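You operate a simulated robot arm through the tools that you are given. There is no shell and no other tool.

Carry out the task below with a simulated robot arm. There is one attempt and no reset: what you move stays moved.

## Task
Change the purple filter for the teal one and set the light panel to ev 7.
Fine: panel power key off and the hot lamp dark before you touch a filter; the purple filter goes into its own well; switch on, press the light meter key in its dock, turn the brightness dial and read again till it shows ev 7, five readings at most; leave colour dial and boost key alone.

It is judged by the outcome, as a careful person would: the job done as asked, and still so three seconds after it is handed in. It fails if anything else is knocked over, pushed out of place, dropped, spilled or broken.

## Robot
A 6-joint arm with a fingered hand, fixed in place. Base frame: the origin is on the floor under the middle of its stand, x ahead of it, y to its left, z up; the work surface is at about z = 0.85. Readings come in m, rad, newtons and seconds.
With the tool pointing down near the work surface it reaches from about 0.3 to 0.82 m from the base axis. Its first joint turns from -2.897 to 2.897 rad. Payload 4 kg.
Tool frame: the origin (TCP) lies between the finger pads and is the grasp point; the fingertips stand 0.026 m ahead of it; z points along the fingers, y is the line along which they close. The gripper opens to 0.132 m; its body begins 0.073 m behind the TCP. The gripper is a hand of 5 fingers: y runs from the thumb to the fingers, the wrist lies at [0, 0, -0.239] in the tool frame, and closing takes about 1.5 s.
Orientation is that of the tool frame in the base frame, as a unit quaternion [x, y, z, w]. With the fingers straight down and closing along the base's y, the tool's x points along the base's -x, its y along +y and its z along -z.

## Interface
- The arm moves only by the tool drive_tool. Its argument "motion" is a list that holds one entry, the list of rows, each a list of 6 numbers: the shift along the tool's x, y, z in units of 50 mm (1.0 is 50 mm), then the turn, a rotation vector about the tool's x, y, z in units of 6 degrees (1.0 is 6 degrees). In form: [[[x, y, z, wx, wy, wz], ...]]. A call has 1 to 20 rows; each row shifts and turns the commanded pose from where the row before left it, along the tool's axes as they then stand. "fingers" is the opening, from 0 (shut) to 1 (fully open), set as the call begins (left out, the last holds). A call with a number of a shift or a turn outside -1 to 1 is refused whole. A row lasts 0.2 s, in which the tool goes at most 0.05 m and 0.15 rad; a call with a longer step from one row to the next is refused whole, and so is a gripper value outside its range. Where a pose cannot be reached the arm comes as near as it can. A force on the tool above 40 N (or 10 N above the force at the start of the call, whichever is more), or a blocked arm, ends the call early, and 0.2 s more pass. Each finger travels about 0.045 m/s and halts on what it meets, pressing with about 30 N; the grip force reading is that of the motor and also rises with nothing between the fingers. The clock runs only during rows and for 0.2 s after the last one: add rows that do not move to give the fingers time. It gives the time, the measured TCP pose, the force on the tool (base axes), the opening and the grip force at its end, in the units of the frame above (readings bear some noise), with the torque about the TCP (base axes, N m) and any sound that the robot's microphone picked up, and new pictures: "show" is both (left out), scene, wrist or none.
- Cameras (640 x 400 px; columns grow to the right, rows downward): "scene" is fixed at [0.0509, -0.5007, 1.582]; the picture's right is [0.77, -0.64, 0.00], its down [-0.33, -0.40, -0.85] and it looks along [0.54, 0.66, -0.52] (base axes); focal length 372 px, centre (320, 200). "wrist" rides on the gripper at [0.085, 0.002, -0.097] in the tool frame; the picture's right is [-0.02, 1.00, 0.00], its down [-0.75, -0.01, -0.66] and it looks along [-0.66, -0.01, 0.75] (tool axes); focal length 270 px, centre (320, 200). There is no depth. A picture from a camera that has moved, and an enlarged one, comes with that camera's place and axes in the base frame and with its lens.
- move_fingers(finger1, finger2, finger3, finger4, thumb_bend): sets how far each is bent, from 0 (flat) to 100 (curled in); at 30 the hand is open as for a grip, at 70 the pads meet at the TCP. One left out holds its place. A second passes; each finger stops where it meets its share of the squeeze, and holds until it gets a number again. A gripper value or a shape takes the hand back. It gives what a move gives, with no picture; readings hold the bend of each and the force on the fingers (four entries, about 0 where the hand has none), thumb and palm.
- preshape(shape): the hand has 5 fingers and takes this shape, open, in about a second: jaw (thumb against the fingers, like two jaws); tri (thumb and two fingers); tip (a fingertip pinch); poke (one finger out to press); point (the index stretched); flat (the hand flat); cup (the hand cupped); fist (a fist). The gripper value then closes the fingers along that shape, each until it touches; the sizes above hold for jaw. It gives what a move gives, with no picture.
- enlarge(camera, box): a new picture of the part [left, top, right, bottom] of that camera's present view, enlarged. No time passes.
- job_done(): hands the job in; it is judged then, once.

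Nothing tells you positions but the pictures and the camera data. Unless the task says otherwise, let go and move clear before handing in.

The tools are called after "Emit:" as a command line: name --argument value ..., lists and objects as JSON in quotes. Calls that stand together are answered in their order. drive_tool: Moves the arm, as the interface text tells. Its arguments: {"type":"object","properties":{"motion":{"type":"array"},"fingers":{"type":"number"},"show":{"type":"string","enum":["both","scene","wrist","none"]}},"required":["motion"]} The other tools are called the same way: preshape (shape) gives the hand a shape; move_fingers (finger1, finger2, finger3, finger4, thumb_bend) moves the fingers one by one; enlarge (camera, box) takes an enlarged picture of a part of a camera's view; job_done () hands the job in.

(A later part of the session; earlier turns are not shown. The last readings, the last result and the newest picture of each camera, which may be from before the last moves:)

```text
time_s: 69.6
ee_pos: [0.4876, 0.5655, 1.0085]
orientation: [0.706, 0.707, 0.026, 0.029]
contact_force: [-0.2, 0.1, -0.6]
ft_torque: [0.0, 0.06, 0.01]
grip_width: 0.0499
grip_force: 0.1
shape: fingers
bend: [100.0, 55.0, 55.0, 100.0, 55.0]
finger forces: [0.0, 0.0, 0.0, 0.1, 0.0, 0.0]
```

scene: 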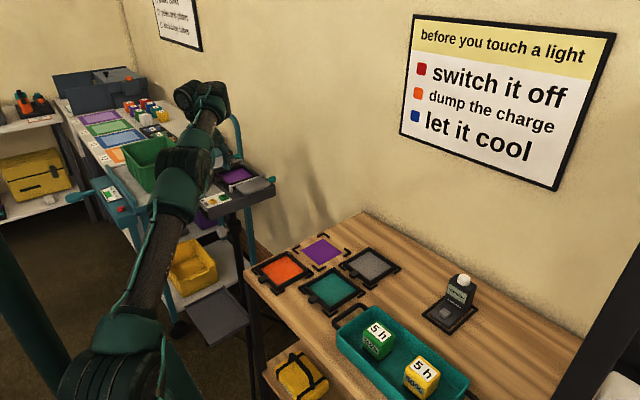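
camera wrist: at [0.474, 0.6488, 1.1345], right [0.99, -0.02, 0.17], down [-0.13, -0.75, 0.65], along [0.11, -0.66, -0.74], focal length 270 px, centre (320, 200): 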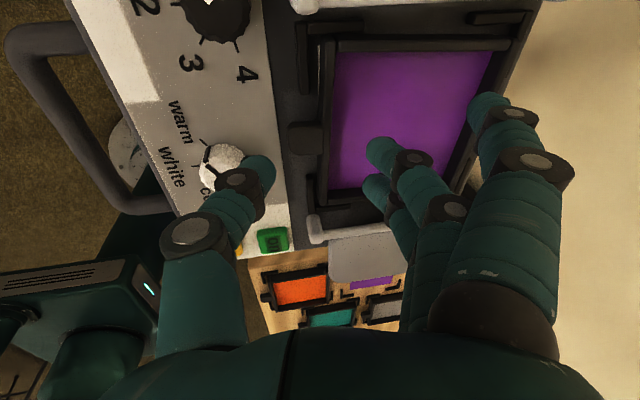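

Emit:
drive_tool --motion '[[[0, -0.002, 0.03, 0, 0, 0], [0, 0, 0, 0, 0, 0]]]' --show "none"

Emit:
drive_tool --motion '[[[0, -0.001, 0.02, 0, 0, 0], [0, 0, 0, 0, 0, 0]]]' --show "none"

```text
time_s: 70.2
ee_pos: [0.4874, 0.5667, 1.006]
orientation: [0.707, 0.707, 0.026, 0.03]
contact_force: [-0.4, -0.1, 2.0]
ft_torque: [0.01, 0.06, -0.04]
grip_width: 0.05
grip_force: 1.1
shape: fingers
bend: [100.0, 55.0, 55.0, 100.0, 55.0]
finger forces: [0.0, 0.0, 0.1, 0.0, 2.2, 0.1]
```

```text
time_s: 70.8
ee_pos: [0.4871, 0.5669, 1.0046]
orientation: [0.707, 0.706, 0.027, 0.03]
contact_force: [-1.5, -2.2, 16.2]
ft_torque: [-0.06, 0.64, 0.06]
grip_width: 0.0494
grip_force: 8.4
shape: fingers
bend: [100.0, 55.0, 55.0, 100.0, 56.0]
finger forces: [0.0, 0.0, 0.0, 0.0, 15.8, 0.0]
```

Emit:
drive_tool --motion '[[[0, 0.002, -0.035, 0, 0, 0], [0, 0.01, 0, 0.35, 0, 0], [0, 0, 0, 0, 0, 0], [0, 0, 0, 0, 0, 0]]]' --show "none"

Emit:
move_fingers --finger2 61 --finger3 61 --thumb_bend 61

Emit:
enlarge --camera "wrist" --box '[200, 60, 520, 260]'

Emit:
enlarge --camera "scene" --box '[205, 140, 265, 190]'

```text
time_s: 71.8
ee_pos: [0.4884, 0.5667, 1.0068]
orientation: [0.707, 0.707, 0.012, 0.017]
contact_force: [0.6, -0.2, 0.4]
ft_torque: [0.0, 0.0, 0.0]
grip_width: 0.0499
grip_force: 0.4
shape: fingers
bend: [100.0, 55.0, 55.0, 100.0, 55.0]
finger forces: [0.0, 0.1, 0.0, 0.0, 0.0, 0.0]
```

```text
time_s: 72.8
ee_pos: [0.4902, 0.567, 1.0075]
orientation: [0.707, 0.707, 0.013, 0.016]
contact_force: [0.2, 0.2, 0.6]
ft_torque: [0.01, -0.01, 0.0]
grip_width: 0.0473
grip_force: 0.2
shape: fingers
bend: [100.0, 61.0, 61.0, 100.0, 61.0]
finger forces: [0.0, 0.2, 0.1, 0.0, 0.1, 0.0]
```

```text
2.00 times, centred on (360, 160) of wrist
camera zoom: at [0.4857, 0.6517, 1.1037], right [1.0, -0.02, 0.04], down [-0.04, -0.75, 0.66], along [0.02, -0.66, -0.75], focal length 541 px, centre (240, 280)
```

zoom: 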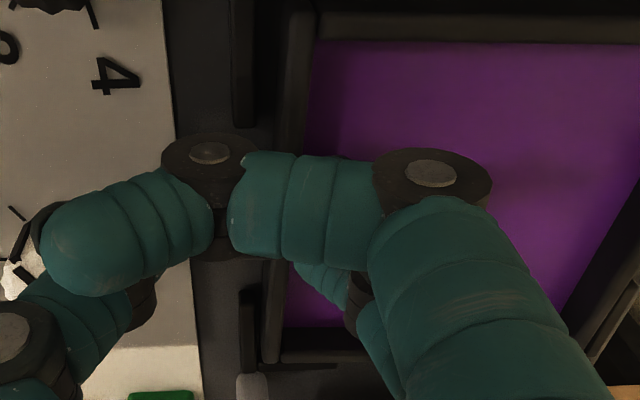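

```text
8.00 times, centred on (235, 165) of scene
camera zoom: at [0.0509, -0.5007, 1.582], right [0.77, -0.64, 0.0], down [-0.33, -0.4, -0.85], along [0.54, 0.66, -0.52], focal length 2975 px, centre (1000, 480)
```

zoom: 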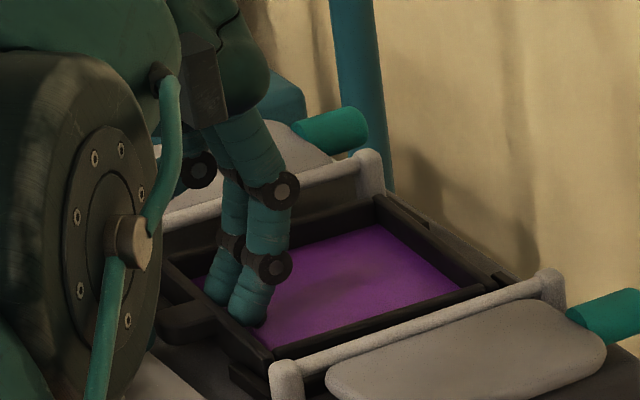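

Emit:
drive_tool --motion '[[[0, -0.001, 0.03, 0, 0, 0], [0, 0, 0, 0, 0, 0]]]' --show "none"

Emit:
drive_tool --motion '[[[0, -0.001, 0.02, 0, 0, 0], [0, 0, 0, 0, 0, 0]]]' --show "none"

```text
time_s: 73.4
ee_pos: [0.4904, 0.5666, 1.0067]
orientation: [0.707, 0.706, 0.013, 0.018]
contact_force: [1.3, 0.0, -0.3]
ft_torque: [0.0, 0.0, 0.03]
grip_width: 0.0474
grip_force: 0.5
shape: fingers
bend: [100.0, 61.0, 61.0, 100.0, 61.0]
finger forces: [0.0, 0.3, 0.0, 0.0, 0.0, 0.1]
```

```text
time_s: 74.0
ee_pos: [0.4886, 0.5668, 1.0047]
orientation: [0.707, 0.707, 0.014, 0.016]
contact_force: [1.1, -0.1, 8.2]
ft_torque: [0.08, -0.24, -0.01]
grip_width: 0.0474
grip_force: 4.1
shape: fingers
bend: [100.0, 61.0, 61.0, 100.0, 61.0]
finger forces: [0.0, 5.3, 3.4, 0.1, 0.0, 0.1]
```

Now the fingers reach the glass while the thumb is just clear of the panel: a good depth. I'll ease up half a millimetre and close to first contact.

Emit:
drive_tool --motion '[[[0, 0, -0.015, 0, 0, 0], [0, 0, 0, 0, 0, 0]]]' --show "none"

Emit:
move_fingers --finger2 64 --finger3 64 --thumb_bend 64

Emit:
enlarge --camera "scene" --box '[205, 140, 265, 190]'

```text
time_s: 74.6
ee_pos: [0.4882, 0.5667, 1.0057]
orientation: [0.707, 0.707, 0.013, 0.017]
contact_force: [0.5, 1.4, 5.9]
ft_torque: [0.05, -0.19, 0.04]
grip_width: 0.0473
grip_force: 2.8
shape: fingers
bend: [100.0, 61.0, 61.0, 100.0, 61.0]
finger forces: [0.0, 4.2, 2.1, 0.1, 0.0, 0.1]
```

```text
time_s: 75.6
ee_pos: [0.4908, 0.5665, 1.006]
orientation: [0.708, 0.706, 0.012, 0.017]
contact_force: [0.4, -0.3, 2.3]
ft_torque: [0.05, -0.05, -0.01]
grip_width: 0.0467
grip_force: 3.0
shape: fingers
bend: [100.0, 63.0, 63.0, 100.0, 63.0]
finger forces: [0.0, 3.0, 1.1, 0.0, 2.1, 0.0]
```

```text
8.00 times, centred on (235, 165) of scene
camera zoom: at [0.0509, -0.5007, 1.582], right [0.77, -0.64, 0.0], down [-0.33, -0.4, -0.85], along [0.54, 0.66, -0.52], focal length 2975 px, centre (1000, 480)
```

zoom: 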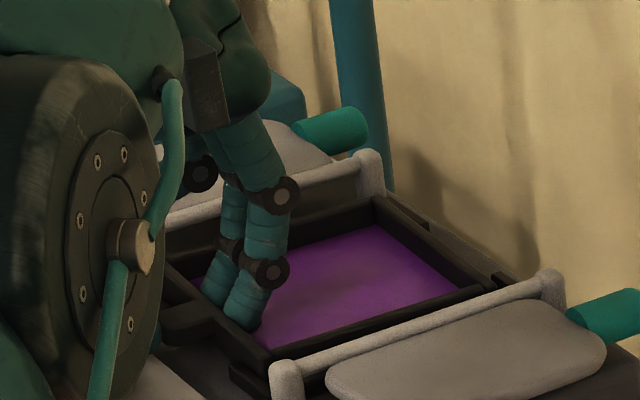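

Thumb and both fingers are all in contact and the filter lies flat. I'll tighten in small increments, checking that it stays put.

Emit:
move_fingers --finger2 66 --finger3 66 --thumb_bend 66

Emit:
enlarge --camera "scene" --box '[205, 140, 265, 190]'

```text
time_s: 76.6
ee_pos: [0.4895, 0.5668, 1.0052]
orientation: [0.707, 0.707, 0.013, 0.017]
contact_force: [0.7, 1.2, 0.6]
ft_torque: [0.0, -0.02, 0.0]
grip_width: 0.0467
grip_force: 5.0
shape: fingers
bend: [100.0, 63.0, 63.0, 100.0, 64.0]
finger forces: [0.0, 3.3, 2.1, 0.0, 4.6, 0.1]
```

```text
8.00 times, centred on (235, 165) of scene
camera zoom: at [0.0509, -0.5007, 1.582], right [0.77, -0.64, 0.0], down [-0.33, -0.4, -0.85], along [0.54, 0.66, -0.52], focal length 2975 px, centre (1000, 480)
```

zoom: 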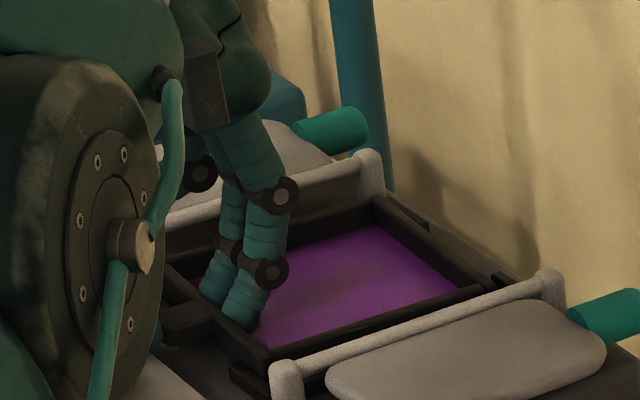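

The contact is solid: bends hardly change as the force rises. I'll tighten further.

Emit:
move_fingers --finger2 72 --finger3 72 --thumb_bend 72

Emit:
enlarge --camera "scene" --box '[205, 140, 265, 190]'

```text
time_s: 77.6
ee_pos: [0.4895, 0.5654, 1.0048]
orientation: [0.707, 0.707, 0.012, 0.016]
contact_force: [-0.4, -0.6, 0.3]
ft_torque: [0.02, 0.04, 0.01]
grip_width: 0.0458
grip_force: 14.1
shape: fingers
bend: [100.0, 66.0, 66.0, 100.0, 66.0]
finger forces: [0.1, 7.5, 7.0, 0.0, 13.8, 0.1]
```

```text
8.00 times, centred on (235, 165) of scene
camera zoom: at [0.0509, -0.5007, 1.582], right [0.77, -0.64, 0.0], down [-0.33, -0.4, -0.85], along [0.54, 0.66, -0.52], focal length 2975 px, centre (1000, 480)
```

zoom: 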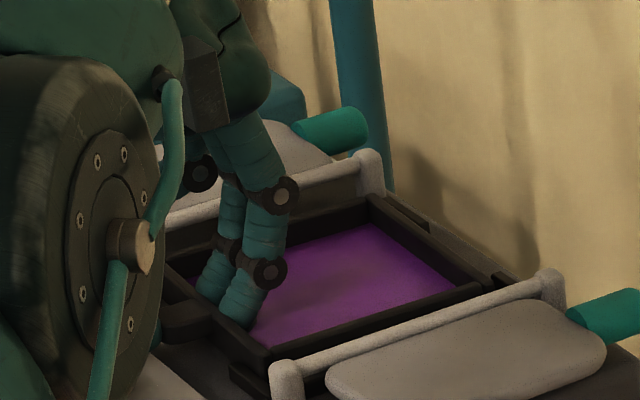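

Firm and balanced at about 14 N. One more step of tightening, then a small test lift.

Emit:
move_fingers --finger2 78 --finger3 78 --thumb_bend 78

Emit:
enlarge --camera "scene" --box '[205, 140, 265, 190]'

```text
time_s: 78.6
ee_pos: [0.4897, 0.5674, 1.0057]
orientation: [0.707, 0.707, 0.013, 0.017]
contact_force: [-0.1, 0.4, 0.5]
ft_torque: [0.08, -0.09, 0.02]
grip_width: 0.0457
grip_force: 22.6
shape: fingers
bend: [100.0, 65.0, 65.0, 100.0, 67.0]
finger forces: [0.1, 13.0, 10.4, 0.1, 20.8, 0.0]
```

```text
8.00 times, centred on (235, 165) of scene
camera zoom: at [0.0509, -0.5007, 1.582], right [0.77, -0.64, 0.0], down [-0.33, -0.4, -0.85], along [0.54, 0.66, -0.52], focal length 2975 px, centre (1000, 480)
```

zoom: 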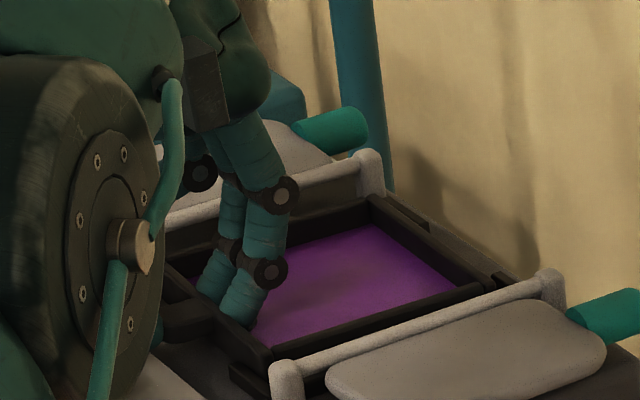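

Grip is about 22 N. Now a test lift of about 8 mm.

Emit:
drive_tool --motion '[[[0, 0.002, -0.04, 0, 0, 0], [0, 0.002, -0.04, 0, 0, 0], [0, 0.002, -0.04, 0, 0, 0], [0, 0.002, -0.04, 0, 0, 0], [0, 0, 0, 0, 0, 0]]]'

Emit:
enlarge --camera "scene" --box '[205, 140, 275, 195]'

Emit:
enlarge --camera "wrist" --box '[200, 60, 520, 260]'

```text
time_s: 79.8
ee_pos: [0.4885, 0.5669, 1.0147]
orientation: [0.707, 0.707, 0.014, 0.017]
contact_force: [-0.3, -0.4, -1.0]
ft_torque: [-0.01, 0.05, 0.0]
grip_width: 0.0453
grip_force: 21.2
shape: fingers
bend: [100.0, 65.0, 65.0, 100.0, 67.0]
finger forces: [0.0, 10.4, 10.6, 0.0, 21.1, 0.0]
camera wrist: at [0.4859, 0.6523, 1.1112], right [1.0, -0.02, 0.04], down [-0.04, -0.75, 0.66], along [0.02, -0.66, -0.75], focal length 270 px, centre (320, 200)
```

scene: 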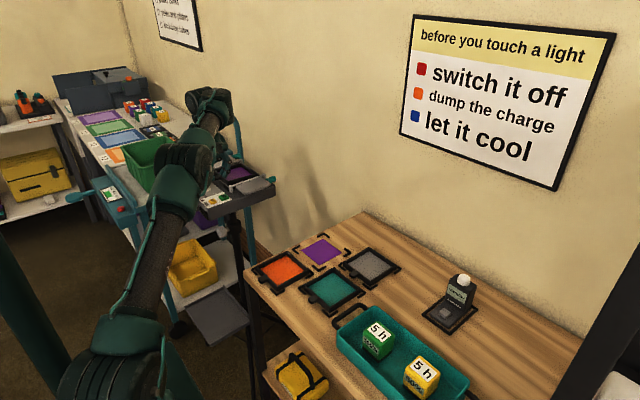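
wrist: 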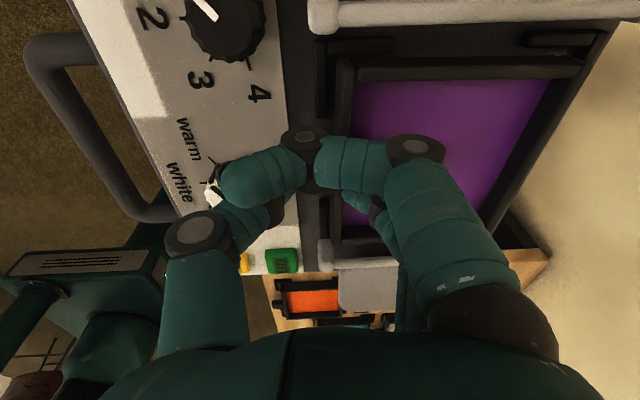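

```text
7.27 times, centred on (240, 168) of scene
camera zoom: at [0.0509, -0.5007, 1.582], right [0.77, -0.64, 0.0], down [-0.33, -0.4, -0.85], along [0.54, 0.66, -0.52], focal length 2705 px, centre (902, 436)
```

zoom: 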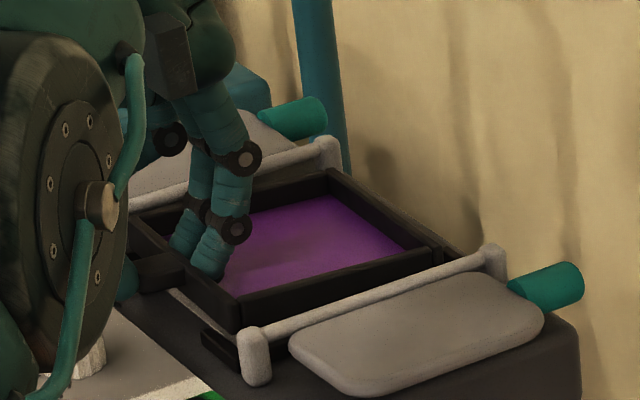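

```text
2.00 times, centred on (360, 160) of wrist
camera zoom: at [0.4859, 0.6523, 1.1112], right [1.0, -0.02, 0.04], down [-0.04, -0.75, 0.66], along [0.02, -0.66, -0.75], focal length 541 px, centre (240, 280)
```

zoom: 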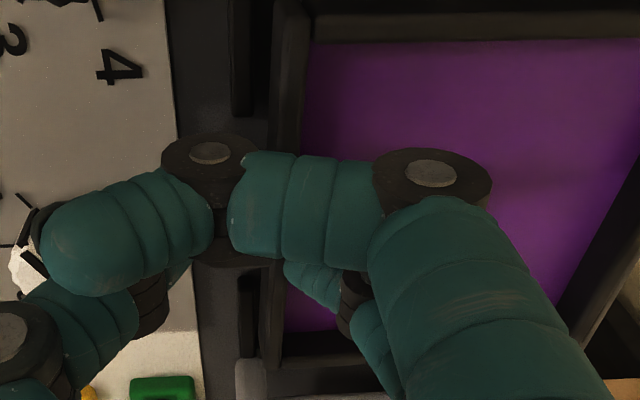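

The filter comes up level with the hand. I'll lift it well clear of the rails.

Emit:
drive_tool --motion '[[[0, 0.005, -0.12, 0, 0, 0], [0, 0.005, -0.16, 0, 0, 0], [0, 0.005, -0.2, 0, 0, 0], [0, 0.005, -0.2, 0, 0, 0], [0, 0.005, -0.2, 0, 0, 0], [0, 0, 0, 0, 0, 0]]]'

Emit:
enlarge --camera "scene" --box '[195, 120, 285, 200]'

```text
time_s: 81.2
ee_pos: [0.487, 0.5651, 1.0584]
orientation: [0.707, 0.707, 0.013, 0.016]
contact_force: [-0.5, 0.1, -0.6]
ft_torque: [0.0, 0.04, -0.02]
grip_width: 0.0453
grip_force: 21.3
shape: fingers
bend: [100.0, 65.0, 65.0, 100.0, 67.0]
finger forces: [0.1, 10.5, 10.5, 0.0, 21.1, 0.0]
camera wrist: at [0.4841, 0.6522, 1.1548], right [1.0, -0.02, 0.04], down [-0.04, -0.75, 0.66], along [0.02, -0.66, -0.75], focal length 270 px, centre (320, 200)
```

scene: 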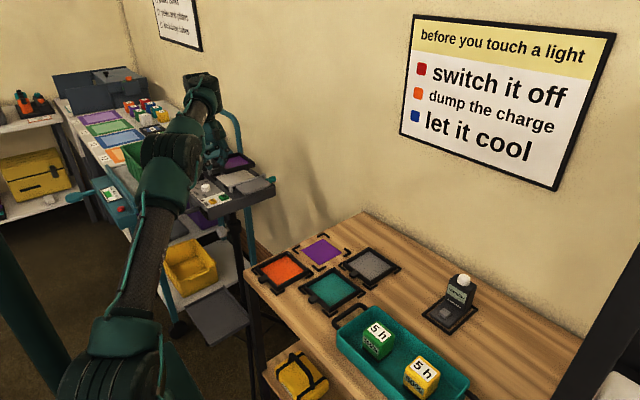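
wrist: 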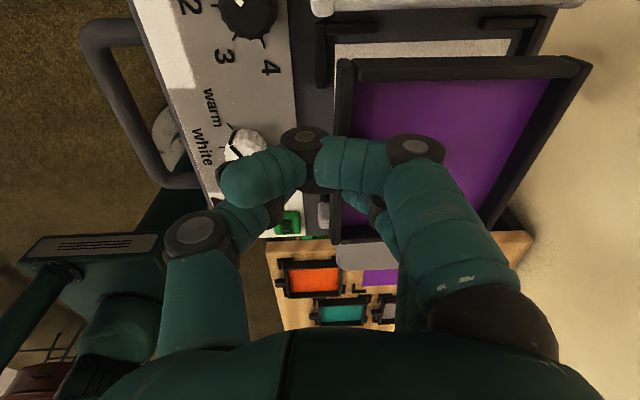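

```text
5.00 times, centred on (240, 160) of scene
camera zoom: at [0.0509, -0.5007, 1.582], right [0.77, -0.64, 0.0], down [-0.33, -0.4, -0.85], along [0.54, 0.66, -0.52], focal length 1860 px, centre (720, 400)
```

zoom: 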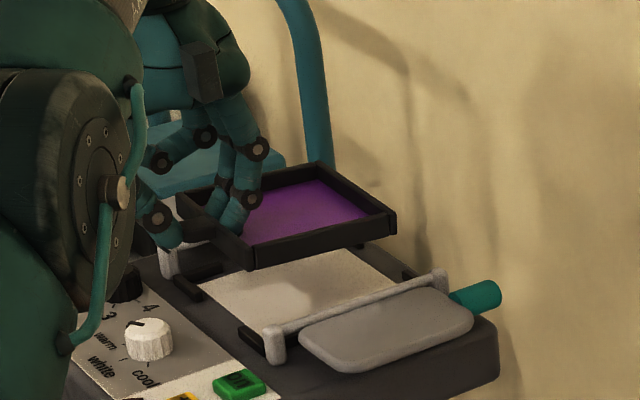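

The purple filter is free and level in the grip. I'll carry it over toward its own well on the table at about (0.62, 0.185), staying high.

Emit:
drive_tool --motion '[[[-0.2, 0, -0.05, 0, 0, 0], [-0.4, 0.02, -0.1, 0, 0, 0], [-0.5, 0.05, -0.1, 0, 0, 0], [-0.6, 0.08, 0, 0, 0, 0], [-0.6, 0.1, 0, 0, 0, 0], [-0.6, 0.12, 0, 0, 0, 0], [-0.6, 0.12, 0, 0, 0, 0], [-0.6, 0.12, 0, 0, 0, 0], [-0.6, 0.12, 0, 0, 0, 0], [-0.6, 0.12, 0, 0, 0, 0], [-0.6, 0.12, 0, 0, 0, 0], [-0.6, 0.12, 0, 0, 0, 0], [-0.5, 0.1, 0, 0, 0, 0], [-0.4, 0.1, 0, 0, 0, 0], [-0.28, 0.1, 0, 0, 0, 0], [0, 0, 0, 0, 0, 0]]]'

Emit:
enlarge --camera "scene" --box '[230, 150, 410, 300]'

```text
time_s: 84.6
ee_pos: [0.5999, 0.21, 1.1219]
orientation: [0.707, 0.707, 0.011, 0.015]
contact_force: [0.1, -0.4, -0.8]
ft_torque: [0.0, 0.07, 0.01]
grip_width: 0.0452
grip_force: 21.3
shape: fingers
bend: [100.0, 65.0, 65.0, 100.0, 67.0]
finger forces: [0.1, 10.4, 10.6, 0.0, 21.1, 0.0]
out of reach, approached as far as the arm can: row 6, 7, 8, 9, 10, 11, 12, 13, 14
camera wrist: at [0.5966, 0.2965, 1.2186], right [1.0, -0.02, 0.04], down [-0.04, -0.75, 0.66], along [0.02, -0.66, -0.75], focal length 270 px, centre (320, 200)
```

scene: 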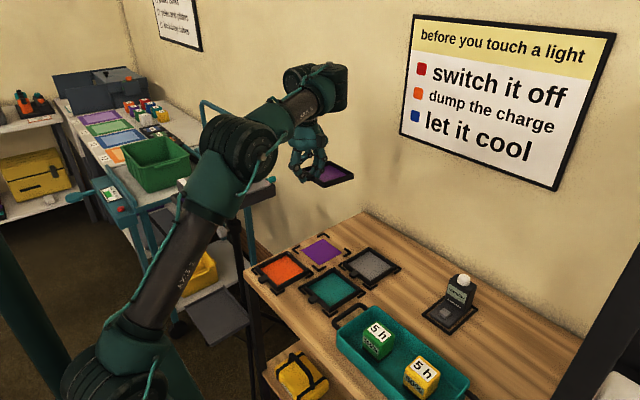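
wrist: 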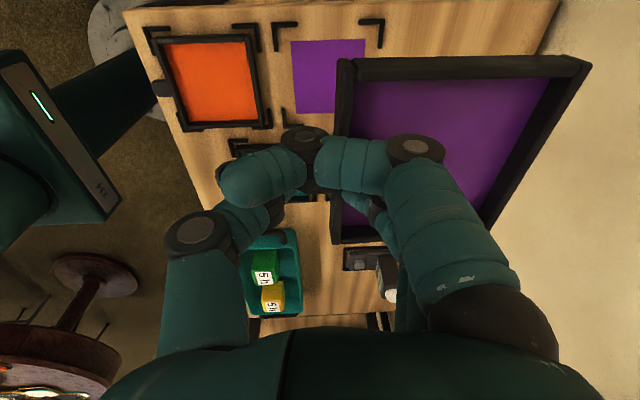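

```text
2.67 times, centred on (320, 225) of scene
camera zoom: at [0.0509, -0.5007, 1.582], right [0.77, -0.64, 0.0], down [-0.33, -0.4, -0.85], along [0.54, 0.66, -0.52], focal length 992 px, centre (320, 133)
```

zoom: 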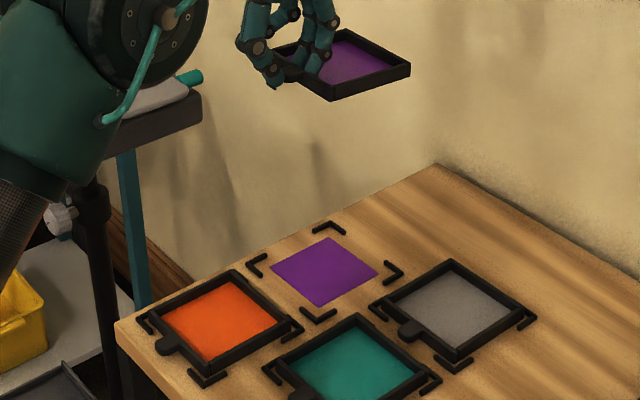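

I'm carrying the purple filter near its well, but it has sagged about 7° at its far side and the arm reached its limits partway, riding higher than planned. I'll level the filter by tilting the hand back and move down toward the well in modest steps.

Emit:
drive_tool --motion '[[[0, 0, 0, -0.58, 0, 0], [0, 0, 0, -0.58, 0, 0], [-0.18, -0.3, 0.3, 0, 0, 0], [-0.18, -0.3, 0.3, 0, 0, 0], [-0.18, -0.3, 0.3, 0, 0, 0], [0, 0, 0, 0, 0, 0]]]'

Emit:
enlarge --camera "scene" --box '[230, 150, 410, 300]'

Emit:
enlarge --camera "wrist" --box '[200, 0, 640, 260]'

```text
time_s: 86.0
ee_pos: [0.6341, 0.2169, 1.1401]
orientation: [0.705, 0.704, 0.055, 0.059]
contact_force: [0.0, 0.1, -1.4]
ft_torque: [-0.02, 0.05, 0.0]
grip_width: 0.0452
grip_force: 21.7
shape: fingers
bend: [100.0, 65.0, 65.0, 100.0, 67.0]
finger forces: [0.1, 10.4, 10.7, 0.1, 21.1, 0.0]
out of reach, approached as far as the arm can: row 1, 2, 3, 4, 5
camera wrist: at [0.6201, 0.3022, 1.2368], right [0.99, -0.02, 0.16], down [-0.12, -0.75, 0.65], along [0.11, -0.66, -0.74], focal length 270 px, centre (320, 200)
```

scene: 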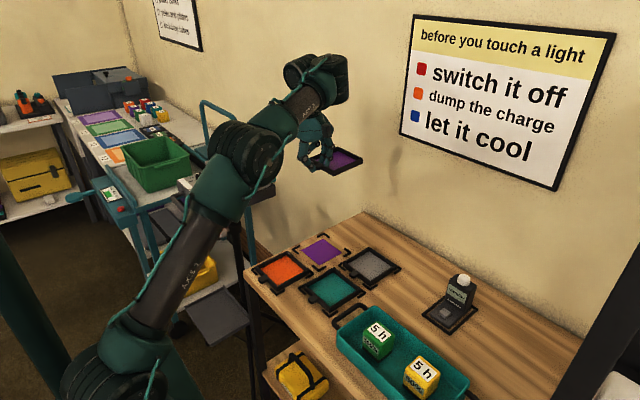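
wrist: 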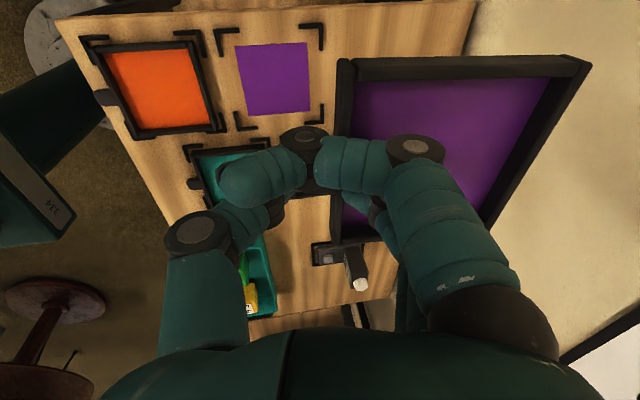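

```text
2.67 times, centred on (320, 225) of scene
camera zoom: at [0.0509, -0.5007, 1.582], right [0.77, -0.64, 0.0], down [-0.33, -0.4, -0.85], along [0.54, 0.66, -0.52], focal length 992 px, centre (320, 133)
```

zoom: 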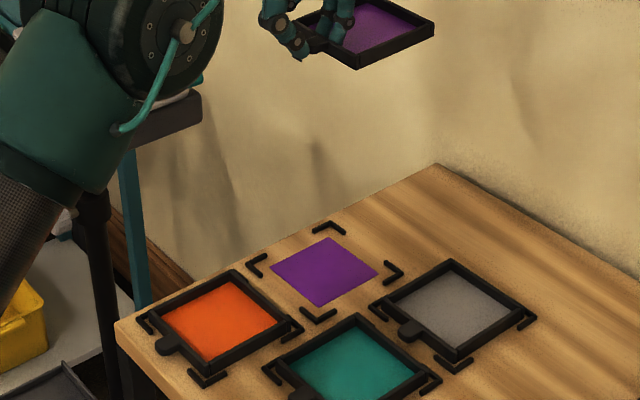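

```text
1.45 times, centred on (420, 130) of wrist
camera zoom: at [0.6201, 0.3022, 1.2368], right [0.99, -0.02, 0.16], down [-0.12, -0.75, 0.65], along [0.11, -0.66, -0.74], focal length 393 px, centre (174, 302)
```

zoom: 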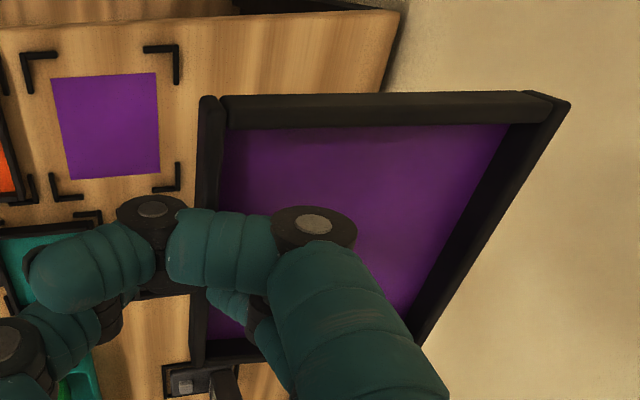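

The arm is at some joint limit here and drifts instead of following, though the filter is still held firmly. I'll probe with small single moves to find which directions it can follow, starting with undoing the last tilt.

Emit:
drive_tool --motion '[[[0, 0, 0, 0.5, 0, 0]]]' --show "none"

Emit:
drive_tool --motion '[[[0, -0.3, 0, 0, 0, 0]]]' --show "none"

Emit:
drive_tool --motion '[[[0, 0, 0, 0, 0, -0.5]]]' --show "none"

```text
time_s: 86.4
ee_pos: [0.6337, 0.2162, 1.1421]
orientation: [0.706, 0.706, 0.036, 0.041]
contact_force: [0.3, 0.4, -0.6]
ft_torque: [0.02, 0.03, 0.02]
grip_width: 0.0452
grip_force: 20.3
shape: fingers
bend: [100.0, 65.0, 65.0, 100.0, 67.0]
finger forces: [0.0, 10.5, 10.7, 0.0, 21.1, 0.0]
```

```text
time_s: 86.8
ee_pos: [0.6199, 0.2175, 1.1406]
orientation: [0.706, 0.706, 0.036, 0.041]
contact_force: [-0.4, 0.5, -0.8]
ft_torque: [0.0, 0.06, -0.01]
grip_width: 0.0452
grip_force: 20.6
shape: fingers
bend: [100.0, 65.0, 65.0, 100.0, 67.0]
finger forces: [0.0, 10.5, 10.6, 0.0, 21.1, 0.0]
```

```text
time_s: 87.2
ee_pos: [0.6192, 0.2168, 1.141]
orientation: [0.687, 0.724, 0.036, 0.043]
contact_force: [-0.5, 0.1, -1.1]
ft_torque: [0.01, 0.05, -0.01]
grip_width: 0.0453
grip_force: 21.2
shape: fingers
bend: [100.0, 65.0, 65.0, 100.0, 67.0]
finger forces: [0.0, 10.4, 10.7, 0.1, 21.1, 0.1]
```

The limit is only in tilting the fingertips outward; other moves follow fine. I'll reduce the tilt, set the yaw back to 90° and descend toward a point above the well.

Emit:
drive_tool --motion '[[[0, 0, 0, 0.35, 0, 0.25], [0, 0, 0, 0.35, 0, 0.25], [-0.11, -0.227, 0.4, 0, 0, 0], [-0.11, -0.227, 0.46, 0, 0, 0], [-0.11, -0.227, 0.46, 0, 0, 0], [-0.11, -0.227, 0.46, 0, 0, 0], [-0.11, -0.227, 0.46, 0, 0, 0], [-0.11, -0.227, 0.4, 0, 0, 0], [0, 0, 0, 0, 0, 0]]]'

Emit:
enlarge --camera "scene" --box '[230, 180, 410, 310]'

Emit:
enlarge --camera "wrist" --box '[200, 0, 640, 260]'

```text
time_s: 89.2
ee_pos: [0.6375, 0.2105, 1.0797]
orientation: [0.707, 0.707, 0.009, 0.014]
contact_force: [-0.7, 0.3, -0.4]
ft_torque: [0.01, 0.04, 0.01]
grip_width: 0.0449
grip_force: 21.6
shape: fingers
bend: [100.0, 65.0, 65.0, 100.0, 67.0]
finger forces: [0.0, 10.5, 10.6, 0.0, 21.0, 0.0]
out of reach, approached as far as the arm can: row 4, 5, 6, 7, 8
camera wrist: at [0.6349, 0.2961, 1.1758], right [1.0, -0.02, 0.03], down [-0.04, -0.75, 0.66], along [0.01, -0.66, -0.75], focal length 270 px, centre (320, 200)
```

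scene: 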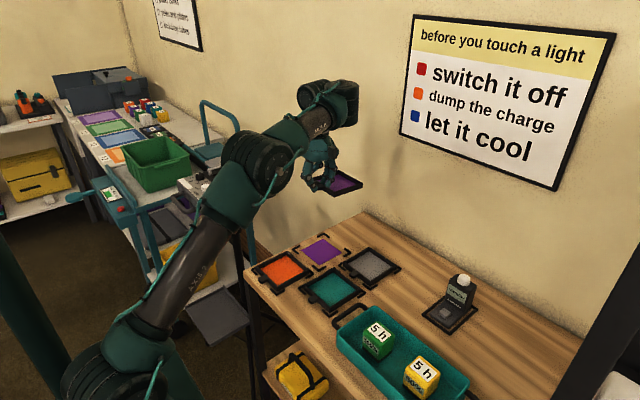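
wrist: 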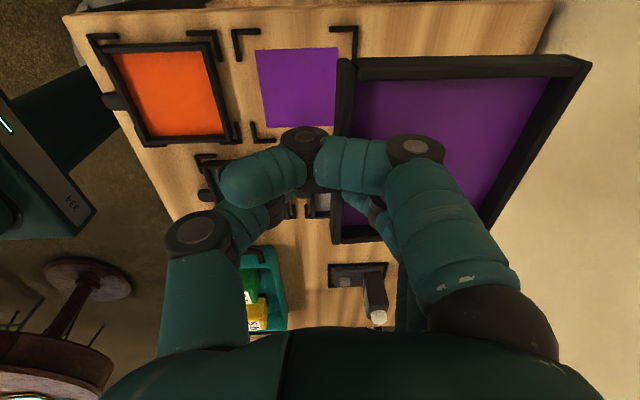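

```text
3.08 times, centred on (320, 245) of scene
camera zoom: at [0.0509, -0.5007, 1.582], right [0.77, -0.64, 0.0], down [-0.33, -0.4, -0.85], along [0.54, 0.66, -0.52], focal length 1144 px, centre (320, 62)
```

zoom: 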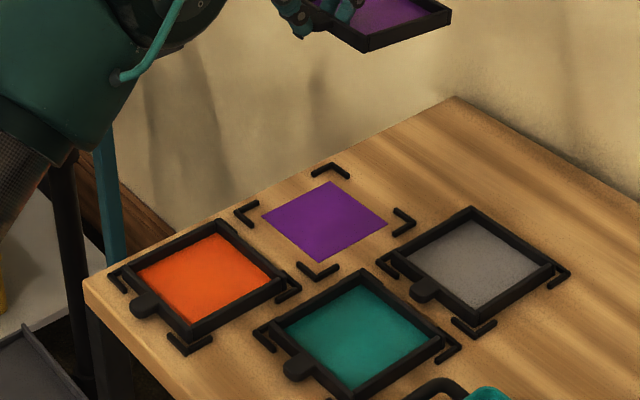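

```text
1.45 times, centred on (420, 130) of wrist
camera zoom: at [0.6349, 0.2961, 1.1758], right [1.0, -0.02, 0.03], down [-0.04, -0.75, 0.66], along [0.01, -0.66, -0.75], focal length 393 px, centre (174, 302)
```

zoom: 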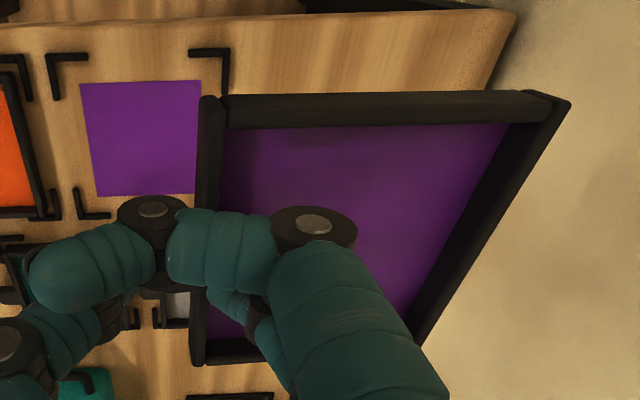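

It again stalls with the direction from the base stuck near 18.5°, which suggests a rotation limit linked to the hand's yaw. I'll test by turning the yaw back a little and then moving in −y.

Emit:
drive_tool --motion '[[[-0.3, 0, 0, 0, 0, 0]]]' --show "none"

Emit:
drive_tool --motion '[[[0, -0.3, 0, 0, 0, 0]]]' --show "none"

Emit:
drive_tool --motion '[[[0, 0, 0, 0, 0, -1], [0, 0, 0, 0, 0, -1]]]' --show "none"

Emit:
drive_tool --motion '[[[-0.3, 0, 0, 0, 0, 0]]]' --show "none"

```text
time_s: 89.6
ee_pos: [0.6391, 0.1963, 1.0818]
orientation: [0.708, 0.706, 0.009, 0.015]
contact_force: [1.0, 0.3, -0.6]
ft_torque: [0.0, 0.03, 0.02]
grip_width: 0.0452
grip_force: 20.7
shape: fingers
bend: [100.0, 65.0, 65.0, 100.0, 67.0]
finger forces: [0.0, 10.4, 10.6, 0.0, 21.0, 0.1]
out of reach, approached as far as the arm can: row 1
```

```text
time_s: 90.0
ee_pos: [0.6328, 0.1983, 1.0892]
orientation: [0.707, 0.707, 0.01, 0.013]
contact_force: [0.3, -0.5, -1.2]
ft_torque: [0.02, 0.03, 0.03]
grip_width: 0.045
grip_force: 20.7
shape: fingers
bend: [100.0, 65.0, 65.0, 100.0, 67.0]
finger forces: [0.0, 10.4, 10.6, 0.0, 21.0, 0.0]
out of reach, approached as far as the arm can: row 1
```

```text
time_s: 90.6
ee_pos: [0.6319, 0.1985, 1.0888]
orientation: [0.63, 0.777, 0.008, 0.015]
contact_force: [-0.7, 0.2, -0.9]
ft_torque: [-0.05, 0.02, 0.01]
grip_width: 0.0449
grip_force: 21.4
shape: fingers
bend: [100.0, 65.0, 65.0, 100.0, 67.0]
finger forces: [0.0, 10.5, 10.6, 0.0, 21.0, 0.0]
```

```text
time_s: 91.0
ee_pos: [0.6372, 0.1831, 1.0897]
orientation: [0.629, 0.777, 0.007, 0.016]
contact_force: [0.5, 0.2, -0.6]
ft_torque: [0.02, 0.02, -0.01]
grip_width: 0.0452
grip_force: 21.2
shape: fingers
bend: [100.0, 65.0, 65.0, 100.0, 67.0]
finger forces: [0.0, 10.3, 10.5, 0.1, 20.9, 0.0]
```

Turning the yaw back by 12° did free the motion. Let me see how far it goes now toward −x and down with this yaw.

Emit:
drive_tool --motion '[[[0, -0.4, 0.3, 0, 0, 0], [0, -0.4, 0.3, 0, 0, 0]]]' --show "none"

Emit:
drive_tool --motion '[[[0, -0.4, 0.3, 0, 0, 0], [0, -0.4, 0.3, 0, 0, 0]]]'

```text
time_s: 91.6
ee_pos: [0.6355, 0.1838, 1.0894]
orientation: [0.629, 0.777, 0.008, 0.015]
contact_force: [1.1, 0.2, -1.8]
ft_torque: [-0.05, 0.03, -0.01]
grip_width: 0.0453
grip_force: 21.1
shape: fingers
bend: [100.0, 65.0, 65.0, 100.0, 67.0]
finger forces: [0.0, 10.5, 10.6, 0.0, 21.1, 0.0]
out of reach, approached as far as the arm can: row 1, 2
```

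```text
time_s: 92.2
ee_pos: [0.6364, 0.1844, 1.0907]
orientation: [0.63, 0.777, 0.008, 0.015]
contact_force: [-0.5, 0.6, -1.5]
ft_torque: [0.02, 0.07, 0.0]
grip_width: 0.0451
grip_force: 20.7
shape: fingers
bend: [100.0, 65.0, 65.0, 100.0, 67.0]
finger forces: [0.1, 10.4, 10.5, 0.0, 21.0, 0.0]
out of reach, approached as far as the arm can: row 1, 2
camera wrist: at [0.6164, 0.2686, 1.1859], right [0.98, 0.19, 0.03], down [0.12, -0.73, 0.67], along [0.15, -0.65, -0.74], focal length 270 px, centre (320, 200)
```

scene: 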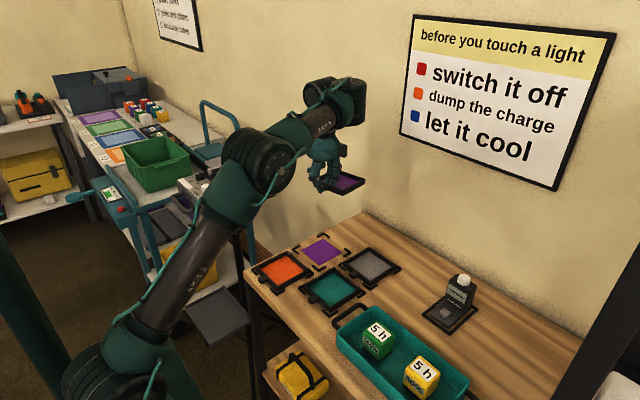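
wrist: 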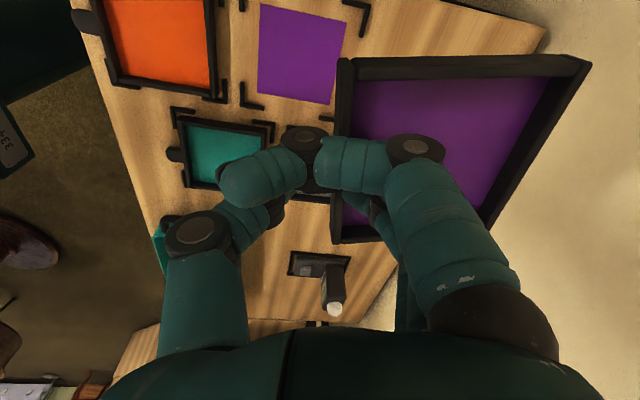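

Motion toward the base is still refused at this posture, even with changed yaw, so something in the arm's posture has flipped. I'll look closely at the arm's wrist to understand it.

Emit:
enlarge --camera "scene" --box '[200, 60, 400, 210]'

Emit:
enlarge --camera "scene" --box '[40, 120, 340, 400]'

```text
2.67 times, centred on (300, 135) of scene
camera zoom: at [0.0509, -0.5007, 1.582], right [0.77, -0.64, 0.0], down [-0.33, -0.4, -0.85], along [0.54, 0.66, -0.52], focal length 992 px, centre (373, 373)
```

zoom: 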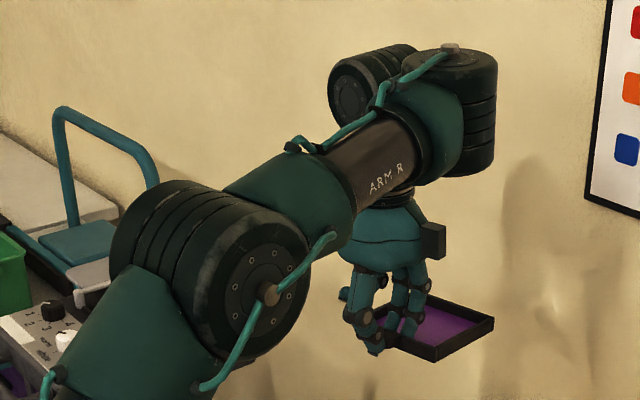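

```text
1.43 times, centred on (190, 260) of scene
camera zoom: at [0.0509, -0.5007, 1.582], right [0.77, -0.64, 0.0], down [-0.33, -0.4, -0.85], along [0.54, 0.66, -0.52], focal length 531 px, centre (506, 114)
```

zoom: 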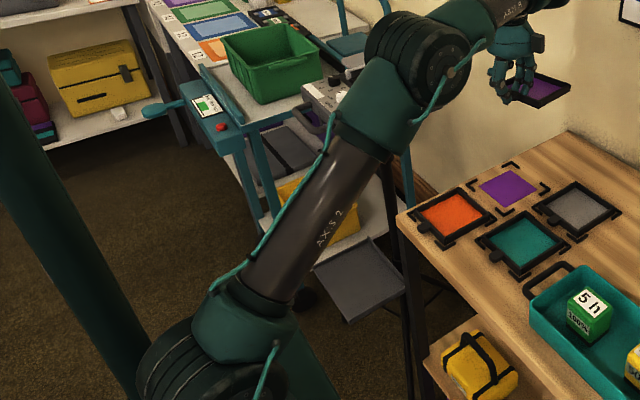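

The wrist posture is hard to judge from outside, so I'll test by turning the hand back toward its original yaw, which also takes the filter away from the wall, and then try moving inward again.

Emit:
drive_tool --motion '[[[0, 0, 0, 0, 0, -0.8], [0, 0, 0, 0, 0, -0.8], [0, 0, 0, 0, 0, -0.8], [0, 0, 0, 0, 0, -0.8], [0, 0, 0, 0, 0, -0.8], [0, 0, 0, 0, 0, -0.8], [0, 0, 0, 0, 0, -0.8], [0, 0, 0, 0, 0, -0.8], [0, 0, 0, 0, 0, 0]]]' --show "none"

Emit:
drive_tool --motion '[[[0.3, -0.3, 0, 0, 0, 0], [0, 0, 0, 0, 0, 0]]]'

```text
time_s: 94.2
ee_pos: [0.6379, 0.1846, 1.0905]
orientation: [0.339, 0.941, 0.002, 0.018]
contact_force: [0.5, 0.0, -0.5]
ft_torque: [-0.02, 0.06, 0.0]
grip_width: 0.0453
grip_force: 21.0
shape: fingers
bend: [100.0, 65.0, 65.0, 100.0, 67.0]
finger forces: [0.0, 10.3, 10.6, 0.0, 21.0, 0.0]
```

```text
time_s: 94.8
ee_pos: [0.6281, 0.1864, 1.099]
orientation: [0.339, 0.941, 0.001, 0.017]
contact_force: [-0.6, -0.5, -1.5]
ft_torque: [-0.03, 0.03, 0.0]
grip_width: 0.0452
grip_force: 20.4
shape: fingers
bend: [100.0, 65.0, 65.0, 100.0, 67.0]
finger forces: [0.0, 10.4, 10.6, 0.0, 21.0, 0.1]
out of reach, approached as far as the arm can: row 1
camera wrist: at [0.5596, 0.2429, 1.1931], right [0.65, 0.76, 0.01], down [0.55, -0.49, 0.68], along [0.52, -0.44, -0.73], focal length 270 px, centre (320, 200)
```

scene: 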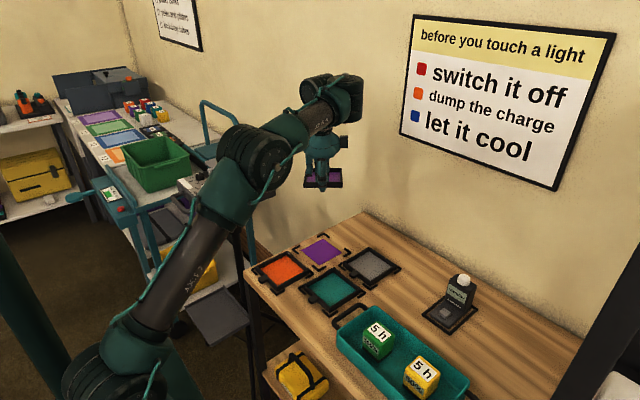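
wrist: 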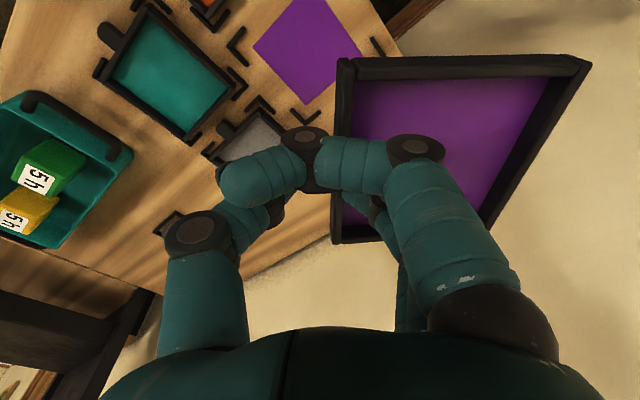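

The reach limit is there regardless of yaw. I'll look closely at the wrist drums now, with the hand turned, to understand its posture.

Emit:
enlarge --camera "scene" --box '[280, 60, 380, 200]'

Emit:
enlarge --camera "scene" --box '[60, 100, 300, 400]'

```text
2.86 times, centred on (330, 130) of scene
camera zoom: at [0.0509, -0.5007, 1.582], right [0.77, -0.64, 0.0], down [-0.33, -0.4, -0.85], along [0.54, 0.66, -0.52], focal length 1063 px, centre (291, 400)
```

zoom: 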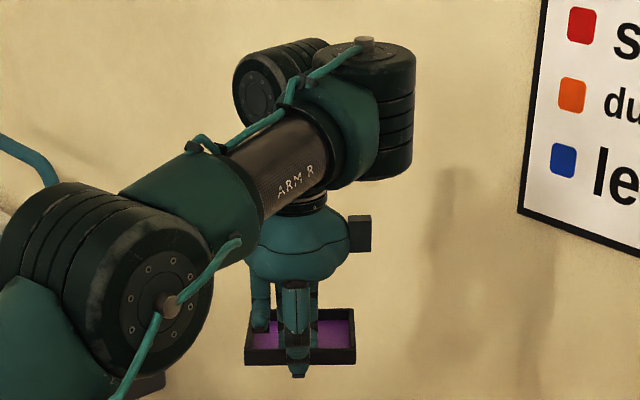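

```text
1.33 times, centred on (180, 250) of scene
camera zoom: at [0.0509, -0.5007, 1.582], right [0.77, -0.64, 0.0], down [-0.33, -0.4, -0.85], along [0.54, 0.66, -0.52], focal length 496 px, centre (507, 133)
```

zoom: 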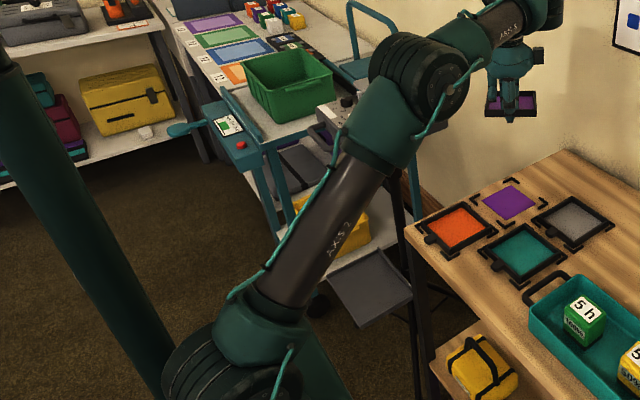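

I'll test the same kind of inward move over at the earlier azimuth (near 45°), where it worked before, to learn whether the posture itself has changed.

Emit:
drive_tool --motion '[[[0.3, 0.2, 0, 0, 0, 0], [0.49, 0.28, 0, 0, 0, 0], [0.49, 0.28, 0, 0, 0, 0], [0.49, 0.28, 0, 0, 0, 0], [0.49, 0.28, 0, 0, 0, 0], [0.49, 0.28, 0, 0, 0, 0], [0.49, 0.28, 0, 0, 0, 0], [0.49, 0.28, 0, 0, 0, 0], [0, 0, 0, 0, 0, 0]]]' --show "scene"

```text
time_s: 96.8
ee_pos: [0.5521, 0.3877, 1.0927]
orientation: [0.339, 0.941, 0.003, 0.018]
contact_force: [0.7, 0.0, -0.9]
ft_torque: [-0.02, 0.06, 0.02]
grip_width: 0.045
grip_force: 21.0
shape: fingers
bend: [100.0, 65.0, 65.0, 100.0, 67.0]
finger forces: [0.0, 10.4, 10.6, 0.0, 20.9, 0.0]
```

scene: 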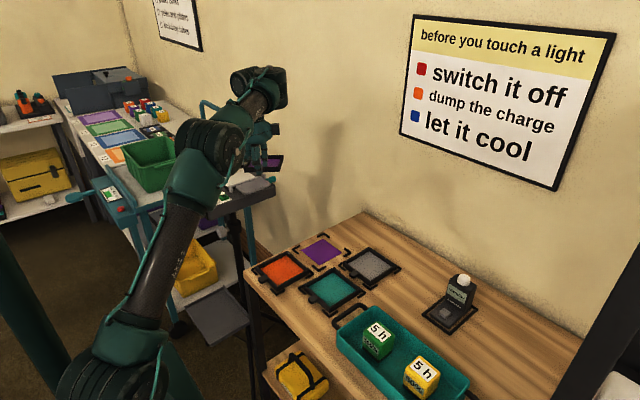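

Emit:
drive_tool --motion '[[[0.08, -0.29, 0, 0, 0, 0], [0.08, -0.29, 0, 0, 0, 0], [0, 0, 0, 0, 0, 0]]]' --show "none"

Emit:
enlarge --camera "scene" --box '[170, 50, 310, 200]'

```text
time_s: 97.6
ee_pos: [0.5306, 0.3765, 1.0963]
orientation: [0.339, 0.941, 0.001, 0.017]
contact_force: [0.4, -0.2, -2.1]
ft_torque: [-0.05, 0.04, -0.02]
grip_width: 0.0452
grip_force: 20.5
shape: fingers
bend: [100.0, 65.0, 65.0, 100.0, 67.0]
finger forces: [0.1, 10.4, 10.6, 0.0, 20.9, 0.0]
out of reach, approached as far as the arm can: row 2
```

```text
2.67 times, centred on (240, 125) of scene
camera zoom: at [0.0509, -0.5007, 1.582], right [0.77, -0.64, 0.0], down [-0.33, -0.4, -0.85], along [0.54, 0.66, -0.52], focal length 992 px, centre (533, 400)
```

zoom: 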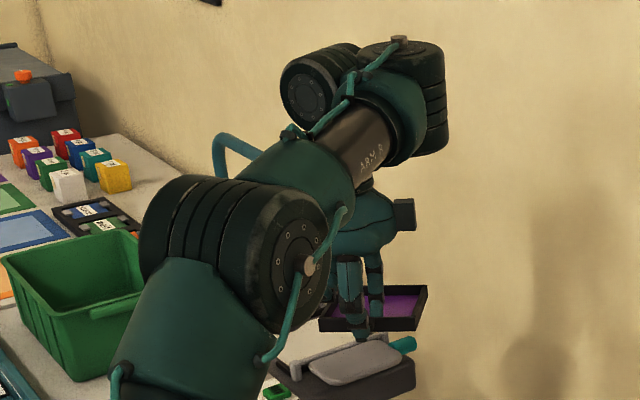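

The same limit appears here where it did not before, so the arm's posture must have changed along the way. I'll turn the hand fully back to the original yaw (0°) and test the inward move once more.

Emit:
drive_tool --motion '[[[0, 0, 0, 0, 0, -0.8], [0, 0, 0, 0, 0, -0.8], [0, 0, 0, 0, 0, -0.8], [0, 0, 0, 0, 0, -0.8], [0, 0, 0, 0, 0, -0.8], [0, 0, 0, 0, 0, -0.8], [0, 0, 0, 0, 0, -0.8], [0, 0, 0, 0, 0, -0.8], [0, 0, 0, 0, 0, -0.2], [0, 0, 0, 0, 0, 0]]]' --show "none"

Emit:
drive_tool --motion '[[[0.35, -0.25, 0, 0, 0, 0], [0.35, -0.25, 0, 0, 0, 0], [0, 0, 0, 0, 0, 0]]]'

Emit:
enlarge --camera "scene" --box '[170, 50, 310, 200]'

```text
time_s: 99.8
ee_pos: [0.5322, 0.3746, 1.0983]
orientation: [0.0, 1.0, -0.004, 0.019]
contact_force: [0.1, 0.2, -0.8]
ft_torque: [-0.03, 0.02, -0.01]
grip_width: 0.045
grip_force: 21.3
shape: fingers
bend: [100.0, 65.0, 65.0, 100.0, 67.0]
finger forces: [0.1, 10.4, 10.6, 0.0, 20.8, 0.1]
```

```text
time_s: 100.6
ee_pos: [0.5167, 0.3621, 1.1195]
orientation: [0.001, 1.0, -0.005, 0.016]
contact_force: [0.3, 0.1, -1.6]
ft_torque: [-0.05, 0.0, 0.01]
grip_width: 0.0451
grip_force: 20.1
shape: fingers
bend: [100.0, 65.0, 65.0, 100.0, 67.0]
finger forces: [0.0, 10.4, 10.7, 0.0, 20.8, 0.0]
out of reach, approached as far as the arm can: row 1, 2
camera wrist: at [0.4282, 0.3641, 1.2128], right [0.02, 1.0, -0.01], down [0.73, -0.01, 0.68], along [0.68, -0.02, -0.73], focal length 270 px, centre (320, 200)
```

scene: 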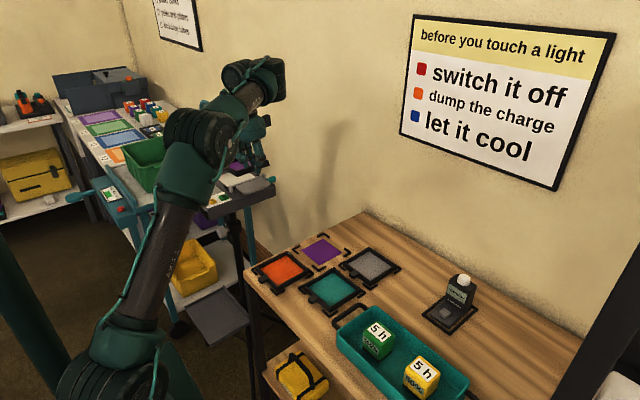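
wrist: 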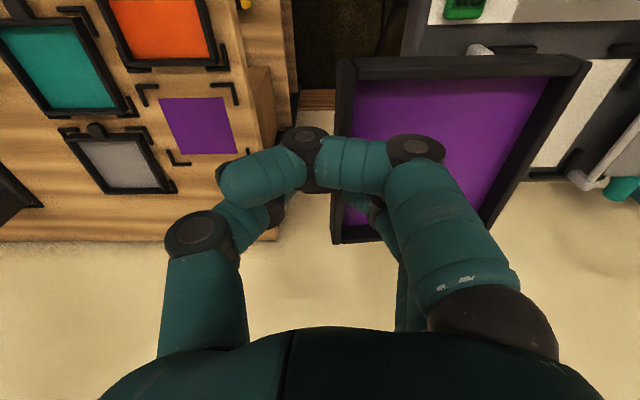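

```text
2.67 times, centred on (240, 125) of scene
camera zoom: at [0.0509, -0.5007, 1.582], right [0.77, -0.64, 0.0], down [-0.33, -0.4, -0.85], along [0.54, 0.66, -0.52], focal length 992 px, centre (533, 400)
```

zoom: 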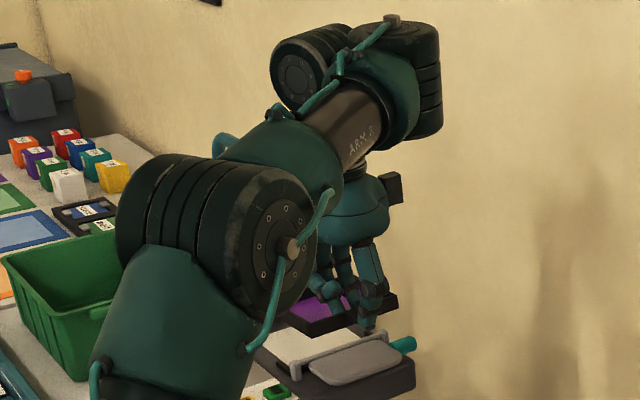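

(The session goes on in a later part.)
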